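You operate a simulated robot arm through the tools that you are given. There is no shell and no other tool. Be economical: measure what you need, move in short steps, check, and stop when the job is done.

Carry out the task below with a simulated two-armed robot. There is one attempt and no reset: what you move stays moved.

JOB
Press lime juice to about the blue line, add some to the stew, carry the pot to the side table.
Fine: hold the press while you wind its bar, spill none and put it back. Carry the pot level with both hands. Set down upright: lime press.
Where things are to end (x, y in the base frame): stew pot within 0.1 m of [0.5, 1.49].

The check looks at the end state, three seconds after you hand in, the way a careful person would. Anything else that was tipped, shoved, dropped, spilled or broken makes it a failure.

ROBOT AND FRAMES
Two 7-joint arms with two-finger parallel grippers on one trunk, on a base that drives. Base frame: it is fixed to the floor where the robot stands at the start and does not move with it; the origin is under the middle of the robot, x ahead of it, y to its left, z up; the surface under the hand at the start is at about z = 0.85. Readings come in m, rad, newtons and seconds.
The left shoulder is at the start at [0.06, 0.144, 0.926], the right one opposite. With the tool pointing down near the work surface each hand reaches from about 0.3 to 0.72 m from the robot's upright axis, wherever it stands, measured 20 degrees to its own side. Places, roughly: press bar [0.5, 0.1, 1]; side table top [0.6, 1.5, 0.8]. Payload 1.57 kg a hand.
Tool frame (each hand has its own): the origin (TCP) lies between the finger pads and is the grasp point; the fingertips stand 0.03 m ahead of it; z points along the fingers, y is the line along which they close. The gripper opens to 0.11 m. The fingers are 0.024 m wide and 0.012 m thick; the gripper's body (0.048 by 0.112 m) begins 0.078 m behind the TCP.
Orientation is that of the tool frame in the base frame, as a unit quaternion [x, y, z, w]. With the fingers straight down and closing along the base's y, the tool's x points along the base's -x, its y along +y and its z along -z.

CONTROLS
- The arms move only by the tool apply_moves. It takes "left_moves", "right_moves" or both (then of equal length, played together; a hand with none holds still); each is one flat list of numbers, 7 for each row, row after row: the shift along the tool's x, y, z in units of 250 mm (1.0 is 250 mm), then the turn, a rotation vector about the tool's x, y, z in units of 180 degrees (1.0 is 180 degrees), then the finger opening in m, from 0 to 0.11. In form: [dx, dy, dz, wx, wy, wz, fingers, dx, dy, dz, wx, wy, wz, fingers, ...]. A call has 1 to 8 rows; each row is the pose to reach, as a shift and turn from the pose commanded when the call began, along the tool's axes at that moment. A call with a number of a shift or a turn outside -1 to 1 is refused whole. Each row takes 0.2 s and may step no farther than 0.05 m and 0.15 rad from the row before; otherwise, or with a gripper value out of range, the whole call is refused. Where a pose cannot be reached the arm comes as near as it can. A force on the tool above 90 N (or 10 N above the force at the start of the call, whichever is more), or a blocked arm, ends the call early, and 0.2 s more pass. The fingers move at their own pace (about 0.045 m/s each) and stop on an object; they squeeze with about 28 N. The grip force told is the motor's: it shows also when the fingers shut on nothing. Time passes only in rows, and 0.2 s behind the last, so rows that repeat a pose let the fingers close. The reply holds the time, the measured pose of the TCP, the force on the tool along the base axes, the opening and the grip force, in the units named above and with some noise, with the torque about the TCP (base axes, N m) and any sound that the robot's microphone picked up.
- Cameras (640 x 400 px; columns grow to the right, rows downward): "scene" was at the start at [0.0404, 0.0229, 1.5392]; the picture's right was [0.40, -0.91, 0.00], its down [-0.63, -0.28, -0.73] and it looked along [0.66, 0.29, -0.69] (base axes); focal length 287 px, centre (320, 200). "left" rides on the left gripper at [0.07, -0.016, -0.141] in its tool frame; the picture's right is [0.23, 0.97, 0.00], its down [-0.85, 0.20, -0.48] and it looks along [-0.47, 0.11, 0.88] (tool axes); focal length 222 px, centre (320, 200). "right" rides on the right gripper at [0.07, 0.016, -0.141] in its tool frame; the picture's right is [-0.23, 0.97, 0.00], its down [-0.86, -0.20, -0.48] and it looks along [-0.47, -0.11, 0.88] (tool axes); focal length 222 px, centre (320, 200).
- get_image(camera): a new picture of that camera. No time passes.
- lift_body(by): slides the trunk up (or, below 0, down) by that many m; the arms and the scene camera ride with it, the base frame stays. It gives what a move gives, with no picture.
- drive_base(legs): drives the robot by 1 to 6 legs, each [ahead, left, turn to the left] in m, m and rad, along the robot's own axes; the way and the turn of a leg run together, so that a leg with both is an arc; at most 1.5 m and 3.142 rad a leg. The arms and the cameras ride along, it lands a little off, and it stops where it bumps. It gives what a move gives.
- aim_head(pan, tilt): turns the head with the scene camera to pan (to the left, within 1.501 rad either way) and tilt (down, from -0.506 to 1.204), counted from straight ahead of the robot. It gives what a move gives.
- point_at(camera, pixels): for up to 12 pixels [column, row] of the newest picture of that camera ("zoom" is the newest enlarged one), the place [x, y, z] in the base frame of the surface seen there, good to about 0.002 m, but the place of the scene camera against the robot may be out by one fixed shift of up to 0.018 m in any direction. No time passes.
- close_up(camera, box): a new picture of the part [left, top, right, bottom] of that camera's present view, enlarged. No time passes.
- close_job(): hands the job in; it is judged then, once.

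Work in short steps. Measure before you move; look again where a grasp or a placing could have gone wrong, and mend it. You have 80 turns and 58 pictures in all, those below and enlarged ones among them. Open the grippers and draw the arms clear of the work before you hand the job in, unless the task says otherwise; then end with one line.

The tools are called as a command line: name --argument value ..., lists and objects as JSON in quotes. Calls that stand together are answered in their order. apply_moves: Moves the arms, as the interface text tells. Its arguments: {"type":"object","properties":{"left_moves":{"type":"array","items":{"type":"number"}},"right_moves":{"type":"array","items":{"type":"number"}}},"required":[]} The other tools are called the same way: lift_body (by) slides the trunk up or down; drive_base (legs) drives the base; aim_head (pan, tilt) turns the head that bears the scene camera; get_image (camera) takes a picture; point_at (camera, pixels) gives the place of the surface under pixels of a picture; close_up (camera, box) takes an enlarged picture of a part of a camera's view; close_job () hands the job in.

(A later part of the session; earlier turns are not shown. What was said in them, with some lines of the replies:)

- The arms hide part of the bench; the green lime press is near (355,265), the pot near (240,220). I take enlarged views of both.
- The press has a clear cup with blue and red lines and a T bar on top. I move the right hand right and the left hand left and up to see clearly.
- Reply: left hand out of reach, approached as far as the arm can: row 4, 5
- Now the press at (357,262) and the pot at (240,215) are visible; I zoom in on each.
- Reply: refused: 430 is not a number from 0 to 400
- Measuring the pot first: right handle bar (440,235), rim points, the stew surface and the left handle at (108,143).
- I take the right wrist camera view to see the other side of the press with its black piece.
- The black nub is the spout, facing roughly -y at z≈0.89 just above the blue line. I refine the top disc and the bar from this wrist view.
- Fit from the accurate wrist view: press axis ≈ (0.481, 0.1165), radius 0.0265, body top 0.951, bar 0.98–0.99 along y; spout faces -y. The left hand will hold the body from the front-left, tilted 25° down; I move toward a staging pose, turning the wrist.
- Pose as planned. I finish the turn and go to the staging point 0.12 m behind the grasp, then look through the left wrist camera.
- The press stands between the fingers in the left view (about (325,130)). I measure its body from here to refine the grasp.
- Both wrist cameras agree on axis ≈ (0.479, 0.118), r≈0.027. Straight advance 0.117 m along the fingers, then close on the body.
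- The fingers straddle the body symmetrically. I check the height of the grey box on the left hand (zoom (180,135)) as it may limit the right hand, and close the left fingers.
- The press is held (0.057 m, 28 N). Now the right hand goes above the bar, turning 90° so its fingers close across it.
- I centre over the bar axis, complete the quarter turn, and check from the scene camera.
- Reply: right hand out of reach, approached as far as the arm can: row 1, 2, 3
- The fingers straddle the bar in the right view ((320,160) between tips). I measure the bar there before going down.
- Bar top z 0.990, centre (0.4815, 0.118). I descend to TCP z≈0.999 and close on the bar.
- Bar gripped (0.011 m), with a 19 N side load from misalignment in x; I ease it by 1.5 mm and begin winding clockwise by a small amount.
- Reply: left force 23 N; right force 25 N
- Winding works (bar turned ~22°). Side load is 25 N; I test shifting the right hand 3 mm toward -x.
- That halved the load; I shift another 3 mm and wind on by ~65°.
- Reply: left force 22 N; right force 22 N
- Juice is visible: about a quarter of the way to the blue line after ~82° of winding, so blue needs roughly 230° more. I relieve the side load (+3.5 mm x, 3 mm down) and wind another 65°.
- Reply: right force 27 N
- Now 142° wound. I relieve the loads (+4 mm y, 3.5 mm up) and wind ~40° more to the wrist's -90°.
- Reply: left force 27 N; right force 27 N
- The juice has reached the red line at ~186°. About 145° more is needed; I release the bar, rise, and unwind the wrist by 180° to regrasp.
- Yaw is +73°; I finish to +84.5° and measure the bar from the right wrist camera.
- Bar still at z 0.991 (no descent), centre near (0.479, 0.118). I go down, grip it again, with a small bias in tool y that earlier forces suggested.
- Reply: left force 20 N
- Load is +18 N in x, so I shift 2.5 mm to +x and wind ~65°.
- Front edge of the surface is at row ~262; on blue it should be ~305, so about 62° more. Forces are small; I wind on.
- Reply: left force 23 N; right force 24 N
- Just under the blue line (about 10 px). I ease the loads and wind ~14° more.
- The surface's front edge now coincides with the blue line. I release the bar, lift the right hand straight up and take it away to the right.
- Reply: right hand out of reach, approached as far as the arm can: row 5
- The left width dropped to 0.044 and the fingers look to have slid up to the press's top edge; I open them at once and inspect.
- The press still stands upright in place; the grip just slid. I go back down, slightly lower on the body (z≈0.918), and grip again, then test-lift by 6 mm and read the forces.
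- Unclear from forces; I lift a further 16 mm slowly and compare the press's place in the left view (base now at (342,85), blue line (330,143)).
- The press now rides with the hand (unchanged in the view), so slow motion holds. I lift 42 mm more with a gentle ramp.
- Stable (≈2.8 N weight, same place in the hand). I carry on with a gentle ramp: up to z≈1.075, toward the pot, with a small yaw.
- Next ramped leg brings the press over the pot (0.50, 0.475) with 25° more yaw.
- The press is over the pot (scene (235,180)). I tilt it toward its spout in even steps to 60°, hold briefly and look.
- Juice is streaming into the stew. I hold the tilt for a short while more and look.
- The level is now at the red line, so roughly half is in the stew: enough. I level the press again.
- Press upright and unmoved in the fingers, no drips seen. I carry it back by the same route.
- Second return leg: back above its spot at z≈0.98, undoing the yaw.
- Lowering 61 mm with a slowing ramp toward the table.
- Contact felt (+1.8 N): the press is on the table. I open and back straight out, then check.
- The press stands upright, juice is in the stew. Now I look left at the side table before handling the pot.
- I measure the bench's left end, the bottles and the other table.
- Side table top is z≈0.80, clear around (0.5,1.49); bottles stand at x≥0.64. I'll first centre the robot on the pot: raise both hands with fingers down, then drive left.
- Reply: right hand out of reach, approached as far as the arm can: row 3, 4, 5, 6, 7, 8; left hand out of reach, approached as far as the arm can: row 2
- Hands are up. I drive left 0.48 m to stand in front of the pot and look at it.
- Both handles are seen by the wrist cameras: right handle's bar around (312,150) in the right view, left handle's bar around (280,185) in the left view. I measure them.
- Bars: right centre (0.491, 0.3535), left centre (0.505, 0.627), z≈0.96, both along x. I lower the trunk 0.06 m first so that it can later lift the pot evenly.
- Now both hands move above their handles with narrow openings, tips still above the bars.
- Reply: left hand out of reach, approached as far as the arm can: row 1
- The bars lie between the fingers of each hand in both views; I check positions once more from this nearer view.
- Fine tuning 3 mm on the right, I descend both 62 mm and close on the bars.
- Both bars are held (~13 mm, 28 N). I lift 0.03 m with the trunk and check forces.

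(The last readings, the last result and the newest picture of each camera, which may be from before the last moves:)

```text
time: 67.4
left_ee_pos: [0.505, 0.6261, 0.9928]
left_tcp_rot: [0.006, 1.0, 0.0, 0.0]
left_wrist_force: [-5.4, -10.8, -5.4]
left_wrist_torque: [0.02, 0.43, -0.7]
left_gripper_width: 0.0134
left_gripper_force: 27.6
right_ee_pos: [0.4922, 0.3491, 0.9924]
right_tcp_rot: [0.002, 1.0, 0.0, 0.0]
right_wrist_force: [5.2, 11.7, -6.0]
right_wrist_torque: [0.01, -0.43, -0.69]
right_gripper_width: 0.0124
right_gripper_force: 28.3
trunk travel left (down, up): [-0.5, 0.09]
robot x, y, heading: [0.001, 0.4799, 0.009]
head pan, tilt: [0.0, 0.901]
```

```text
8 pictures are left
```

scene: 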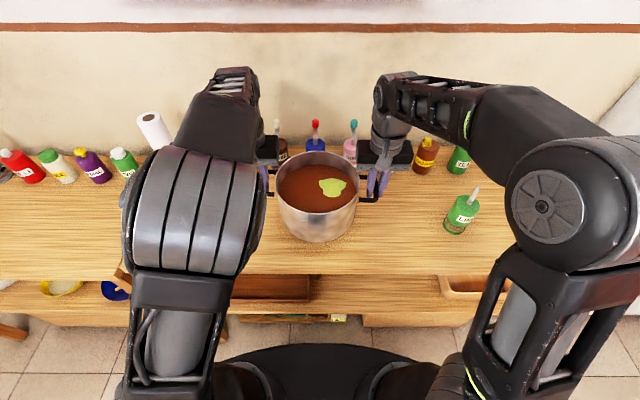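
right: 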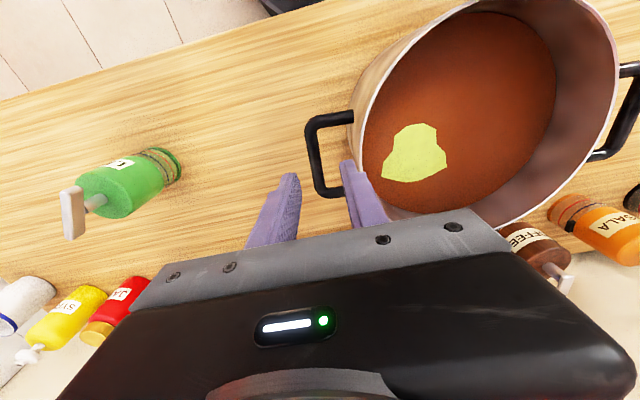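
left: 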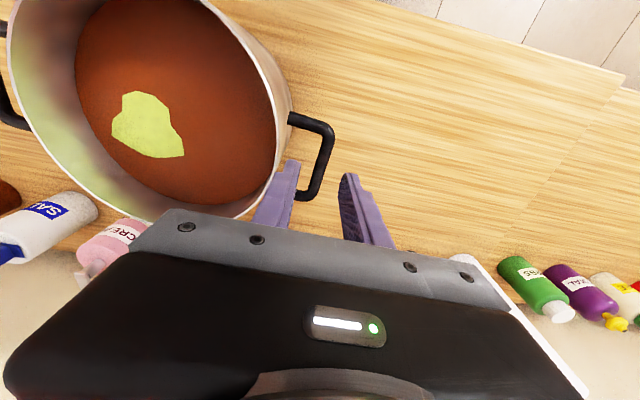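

Pot is up and level, ~6 N on each hand. I raise it 0.05 m more and back off 0.06 m to keep clear of the bottles.

lift_body --by 0.05

drive_base --legs '[[-0.06, 0, 0]]'

drive_base --legs '[[0, 0.25, 0]]'

get_image --camera "scene"

```text
time: 68.3
left_ee_pos: [0.5059, 0.627, 1.0447]
left_tcp_rot: [0.006, 1.0, 0.002, -0.001]
left_wrist_force: [-6.0, -14.5, -6.3]
left_wrist_torque: [-0.07, 0.12, -0.71]
left_gripper_width: 0.0133
left_gripper_force: 27.8
right_ee_pos: [0.4915, 0.3506, 1.0433]
right_tcp_rot: [0.002, 1.0, 0.001, 0.0]
right_wrist_force: [6.3, 13.5, -4.7]
right_wrist_torque: [0.04, -0.09, -0.67]
right_gripper_width: 0.0127
right_gripper_force: 27.9
trunk travel left (down, up): [-0.55, 0.04]
robot x, y, heading: [-0.0019, 0.4822, 0.002]
head pan, tilt: [0.0, 0.901]
```

```text
time: 69.3
left_ee_pos: [0.445, 0.6262, 1.0451]
left_tcp_rot: [0.007, 1.0, 0.001, 0.0]
left_wrist_force: [-5.9, -16.1, -5.5]
left_wrist_torque: [-0.11, -0.15, -0.71]
left_gripper_width: 0.0137
left_gripper_force: 27.6
right_ee_pos: [0.4299, 0.35, 1.0431]
right_tcp_rot: [0.001, 1.0, 0.001, 0.001]
right_wrist_force: [5.8, 16.2, -5.5]
right_wrist_torque: [0.06, 0.09, -0.69]
right_gripper_width: 0.0126
right_gripper_force: 28.5
trunk travel left (down, up): [-0.55, 0.04]
robot x, y, heading: [-0.0652, 0.4804, 0.003]
head pan, tilt: [0.0, 0.901]
```

```text
time: 71.1
left_ee_pos: [0.4441, 0.8728, 1.0436]
left_tcp_rot: [0.006, 1.0, 0.0, -0.001]
left_wrist_force: [-5.4, -0.7, -5.9]
left_wrist_torque: [0.0, 0.39, -0.78]
left_gripper_width: 0.0133
left_gripper_force: 27.9
right_ee_pos: [0.4303, 0.5952, 1.0426]
right_tcp_rot: [0.0, 1.0, 0.001, 0.0]
right_wrist_force: [6.0, 1.9, -5.1]
right_wrist_torque: [-0.04, -0.38, -0.79]
right_gripper_width: 0.0124
right_gripper_force: 28.2
trunk travel left (down, up): [-0.55, 0.04]
robot x, y, heading: [-0.0629, 0.7236, 0.008]
head pan, tilt: [0.0, 0.901]
```

```text
7 pictures are left
```

scene: 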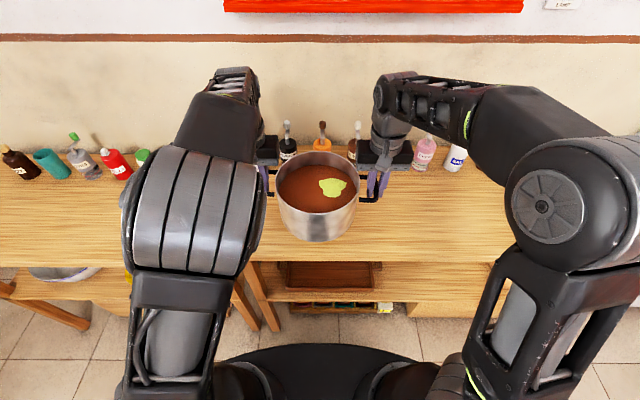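

The pot rides steadily. I drive the remaining 0.755 m left and forward 0.045 m.

drive_base --legs '[[0, 0.4, 0], [0, 0.355, 0], [0.045, 0, 0]]'

get_image --camera "scene"

```text
time: 76.0
left_ee_pos: [0.4909, 1.634, 1.0424]
left_tcp_rot: [0.009, 1.0, 0.001, -0.002]
left_wrist_force: [-4.0, -0.2, -5.8]
left_wrist_torque: [-0.02, 0.1, -0.72]
left_gripper_width: 0.0135
left_gripper_force: 27.9
right_ee_pos: [0.4756, 1.359, 1.0416]
right_tcp_rot: [0.005, 1.0, 0.001, -0.001]
right_wrist_force: [5.4, 0.9, -6.6]
right_wrist_torque: [0.0, -0.05, -0.69]
right_gripper_width: 0.0127
right_gripper_force: 28.5
trunk travel left (down, up): [-0.55, 0.04]
robot x, y, heading: [-0.021, 1.4911, -0.001]
head pan, tilt: [0.0, 0.901]
```

```text
6 pictures are left
```

scene: 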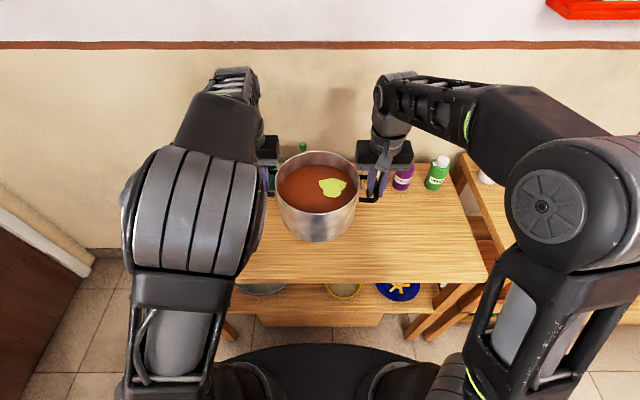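

Pot centre ≈ (0.483, 1.497), above the side table with its bottom ~0.135 m over it. I lower 0.11 m, then the rest in small steps.

lift_body --by -0.11

lift_body --by -0.018

get_image --camera "scene"

```text
time: 77.5
left_ee_pos: [0.4885, 1.6348, 0.9336]
left_tcp_rot: [0.01, 1.0, 0.001, -0.001]
left_wrist_force: [-5.9, 1.1, -5.5]
left_wrist_torque: [0.13, 0.7, -0.75]
left_gripper_width: 0.013
left_gripper_force: 28.2
right_ee_pos: [0.4741, 1.3588, 0.9325]
right_tcp_rot: [0.005, 1.0, 0.0, 0.0]
right_wrist_force: [4.7, -0.2, -5.1]
right_wrist_torque: [-0.1, -0.64, -0.71]
right_gripper_width: 0.0127
right_gripper_force: 27.5
trunk travel left (down, up): [-0.44, 0.15]
robot x, y, heading: [-0.0191, 1.491, -0.004]
head pan, tilt: [0.0, 0.901]
```

```text
time: 78.1
left_ee_pos: [0.488, 1.6348, 0.9167]
left_tcp_rot: [0.01, 1.0, 0.001, 0.0]
left_wrist_force: [-4.5, -0.3, -5.2]
left_wrist_torque: [0.04, 0.37, -0.72]
left_gripper_width: 0.0133
left_gripper_force: 28.0
right_ee_pos: [0.4728, 1.3578, 0.9146]
right_tcp_rot: [0.005, 1.0, 0.001, 0.0]
right_wrist_force: [4.9, 0.4, -6.0]
right_wrist_torque: [-0.01, -0.35, -0.74]
right_gripper_width: 0.0126
right_gripper_force: 28.8
trunk travel left (down, up): [-0.422, 0.168]
robot x, y, heading: [-0.0191, 1.4881, -0.001]
head pan, tilt: [0.0, 0.901]
```

```text
5 pictures are left
```

scene: 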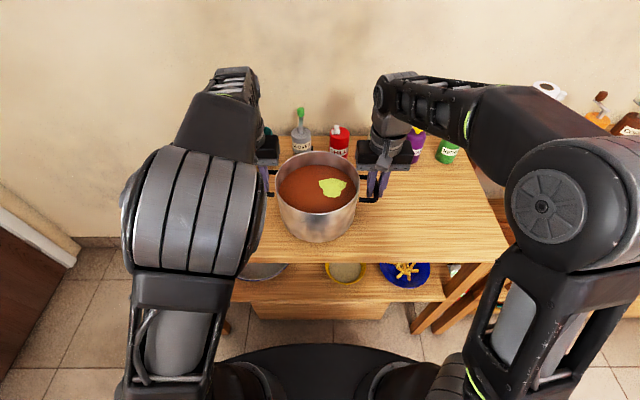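

Clear of the bottles, still hanging (≈5.5 N each). I lower in small steps to touch.

lift_body --by -0.006

lift_body --by -0.003

```text
time: 78.7
left_ee_pos: [0.4891, 1.6351, 0.9097]
left_tcp_rot: [0.01, 1.0, 0.001, -0.001]
left_wrist_force: [-5.2, 0.4, -5.9]
left_wrist_torque: [0.0, -0.05, -0.72]
left_gripper_width: 0.0135
left_gripper_force: 27.8
right_ee_pos: [0.4725, 1.3578, 0.9088]
right_tcp_rot: [0.005, 1.0, 0.001, 0.0]
right_wrist_force: [5.0, -0.2, -5.0]
right_wrist_torque: [0.02, 0.03, -0.64]
right_gripper_width: 0.0126
right_gripper_force: 27.9
trunk travel left (down, up): [-0.416, 0.174]
robot x, y, heading: [-0.0167, 1.4934, -0.001]
head pan, tilt: [0.0, 0.901]
```

```text
time: 79.2
left_ee_pos: [0.4892, 1.6347, 0.9087]
left_tcp_rot: [0.01, 1.0, 0.001, 0.002]
left_wrist_force: [0.9, 1.6, 14.4]
left_wrist_torque: [0.11, 0.62, -0.69]
left_gripper_width: 0.0135
left_gripper_force: 28.0
right_ee_pos: [0.4722, 1.358, 0.9084]
right_tcp_rot: [0.005, 1.0, 0.001, 0.002]
right_wrist_force: [6.9, -0.2, 16.2]
right_wrist_torque: [0.06, 0.5, -0.67]
right_gripper_width: 0.0127
right_gripper_force: 27.4
trunk travel left (down, up): [-0.413, 0.177]
robot x, y, heading: [-0.0192, 1.4909, -0.007]
head pan, tilt: [0.0, 0.901]
```

Touched down (+15 N each). I ease up 2 mm, then open both grippers moderately.

lift_body --by 0.002

apply_moves --left_moves '[0, 0, 0, 0, 0, 0, 0.02, 0, 0, 0, 0, 0, 0, 0.034, 0, 0, 0, 0, 0, 0, 0.034]' --right_moves '[0, 0, 0, 0, 0, 0, 0.02, 0, 0, 0, 0, 0, 0, 0.034, 0, 0, 0, 0, 0, 0, 0.034]'

lift_body --by 0.1

get_image --camera "scene"

```text
time: 79.7
left_ee_pos: [0.4881, 1.6347, 0.9089]
left_tcp_rot: [0.01, 1.0, 0.0, 0.001]
left_wrist_force: [0.1, 1.4, 7.4]
left_wrist_torque: [-0.08, -0.76, -0.71]
left_gripper_width: 0.0132
left_gripper_force: 28.7
right_ee_pos: [0.4738, 1.3577, 0.9084]
right_tcp_rot: [0.005, 1.0, 0.001, 0.001]
right_wrist_force: [8.2, -0.7, 10.8]
right_wrist_torque: [-0.05, -0.55, -0.7]
right_gripper_width: 0.0125
right_gripper_force: 27.7
trunk travel left (down, up): [-0.415, 0.175]
robot x, y, heading: [-0.0199, 1.4941, -0.001]
head pan, tilt: [0.0, 0.901]
```

```text
time: 80.5
left_ee_pos: [0.4869, 1.6339, 0.9092]
left_tcp_rot: [0.01, 1.0, 0.001, -0.001]
left_wrist_force: [-0.3, -0.3, -0.3]
left_wrist_torque: [0.01, 0.01, -0.03]
left_gripper_width: 0.0338
left_gripper_force: 0.1
right_ee_pos: [0.4717, 1.3587, 0.9078]
right_tcp_rot: [0.005, 1.0, 0.001, 0.001]
right_wrist_force: [-0.4, 0.3, 0.7]
right_wrist_torque: [-0.02, 0.0, 0.02]
right_gripper_width: 0.0341
right_gripper_force: 0.1
trunk travel left (down, up): [-0.415, 0.175]
robot x, y, heading: [-0.0176, 1.4898, -0.005]
head pan, tilt: [0.0, 0.901]
```

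```text
time: 81.8
left_ee_pos: [0.4884, 1.6345, 1.0102]
left_tcp_rot: [0.01, 1.0, 0.001, -0.001]
left_wrist_force: [0.2, 0.4, -0.3]
left_wrist_torque: [-0.01, 0.02, 0.0]
left_gripper_width: 0.0337
left_gripper_force: 0.1
right_ee_pos: [0.4732, 1.3582, 1.009]
right_tcp_rot: [0.005, 1.0, 0.001, -0.001]
right_wrist_force: [0.0, 0.3, -0.4]
right_wrist_torque: [0.0, 0.01, 0.03]
right_gripper_width: 0.0339
right_gripper_force: 0.0
trunk travel left (down, up): [-0.515, 0.075]
robot x, y, heading: [-0.0189, 1.4927, -0.003]
head pan, tilt: [0.0, 0.901]
```

```text
4 pictures are left
```

scene: 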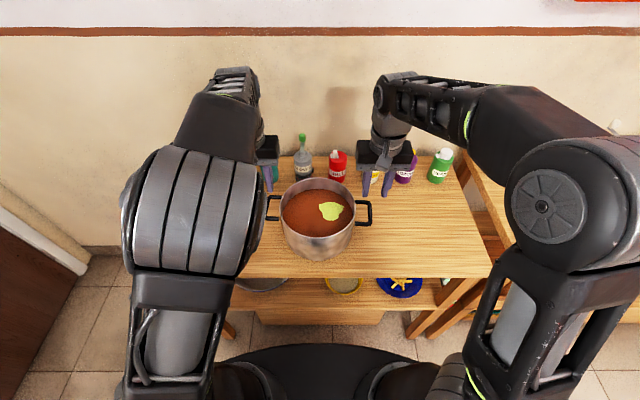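

The pot stands on the side table, level. I back the robot off 0.3 m, open the grippers, and look right at the bench and press for a last check.

drive_base --legs '[[-0.3, 0, 0]]'

apply_moves --left_moves '[0, 0, 0, 0, 0, 0, 0.07, 0, 0, 0, 0, 0, 0, 0.11, 0, 0, 0, 0, 0, 0, 0.11]' --right_moves '[0, 0, 0, 0, 0, 0, 0.07, 0, 0, 0, 0, 0, 0, 0.11, 0, 0, 0, 0, 0, 0, 0.11]'

aim_head --pan -0.75 --tilt 0.5

get_image --camera "scene"

```text
time: 83.9
left_ee_pos: [0.1868, 1.6347, 1.0103]
left_tcp_rot: [0.009, 1.0, 0.001, 0.0]
left_wrist_force: [-0.2, -0.3, -0.1]
left_wrist_torque: [0.02, -0.02, 0.0]
left_gripper_width: 0.034
left_gripper_force: 0.1
right_ee_pos: [0.1718, 1.3599, 1.0086]
right_tcp_rot: [0.005, 1.0, 0.001, 0.0]
right_wrist_force: [0.0, 0.3, 0.5]
right_wrist_torque: [0.02, -0.01, 0.02]
right_gripper_width: 0.034
right_gripper_force: 0.0
trunk travel left (down, up): [-0.515, 0.075]
robot x, y, heading: [-0.3177, 1.4913, -0.001]
head pan, tilt: [0.0, 0.901]
```

```text
time: 84.7
left_ee_pos: [0.1882, 1.6363, 1.0086]
left_tcp_rot: [0.009, 1.0, 0.001, -0.001]
left_wrist_force: [0.8, 0.4, -0.7]
left_wrist_torque: [-0.01, 0.0, 0.02]
left_gripper_width: 0.1022
left_gripper_force: 0.0
right_ee_pos: [0.1721, 1.36, 1.0078]
right_tcp_rot: [0.005, 1.0, 0.001, 0.001]
right_wrist_force: [-0.6, -0.3, -0.3]
right_wrist_torque: [0.0, -0.01, 0.0]
right_gripper_width: 0.102
right_gripper_force: 0.2
trunk travel left (down, up): [-0.515, 0.075]
robot x, y, heading: [-0.3196, 1.4908, 0.003]
head pan, tilt: [0.0, 0.901]
```

```text
time: 85.8
left_ee_pos: [0.1873, 1.637, 1.0092]
left_tcp_rot: [0.008, 1.0, 0.001, -0.001]
left_wrist_force: [0.3, -0.7, -0.3]
left_wrist_torque: [0.0, 0.01, 0.0]
left_gripper_width: 0.1101
left_gripper_force: 0.1
right_ee_pos: [0.1712, 1.359, 1.008]
right_tcp_rot: [0.004, 1.0, 0.001, 0.0]
right_wrist_force: [-0.4, 0.5, 0.3]
right_wrist_torque: [0.0, 0.01, 0.0]
right_gripper_width: 0.1101
right_gripper_force: 0.1
trunk travel left (down, up): [-0.515, 0.075]
robot x, y, heading: [-0.3184, 1.492, 0.001]
head pan, tilt: [-0.75, 0.499]
```

```text
3 pictures are left
```

scene: 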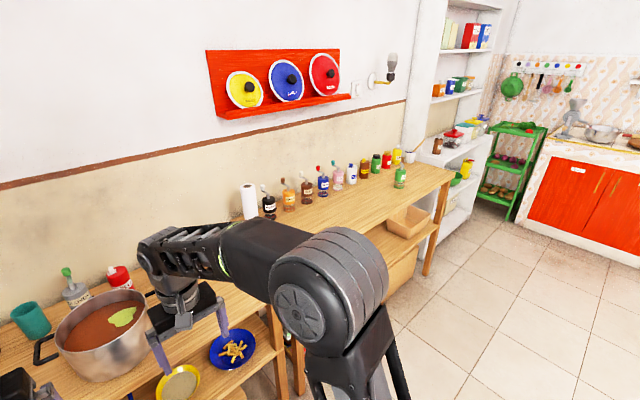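

The press (400,176) stands upright at its place on a clean bench, nothing is tipped, and the pot (103,335) stands on the side table with both hands clear. I measure the pot to be sure.

point_at --camera "scene" --pixels '[[100, 325], [62, 320], [400, 178], [103, 378]]'

close_up --camera "scene" --box '[360, 140, 440, 200]'

```text
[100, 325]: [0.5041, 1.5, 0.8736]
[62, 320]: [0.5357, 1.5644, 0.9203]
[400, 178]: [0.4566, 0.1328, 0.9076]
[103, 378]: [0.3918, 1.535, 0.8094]
```

```text
6.67 times, centred on (400, 170) of scene
```

zoom: 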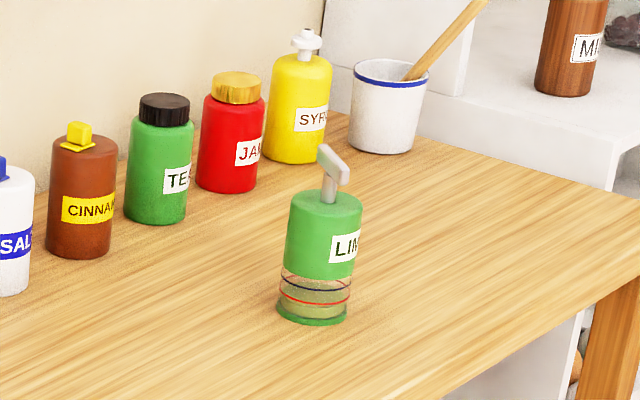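

Everything is in place: the pot is near (0.49, 1.50), the press is upright, and there are no spills. I hand in.

close_job

```text
The job is handed in.
```

The job is handed in: I pressed the lime to the blue line, poured about half into the stew and set the press back upright in its place. The pot now stands level on the side table at about (0.49, 1.50). My first try at lifting the press slipped, but it stayed upright, and the last pictures show no spills and nothing tipped.
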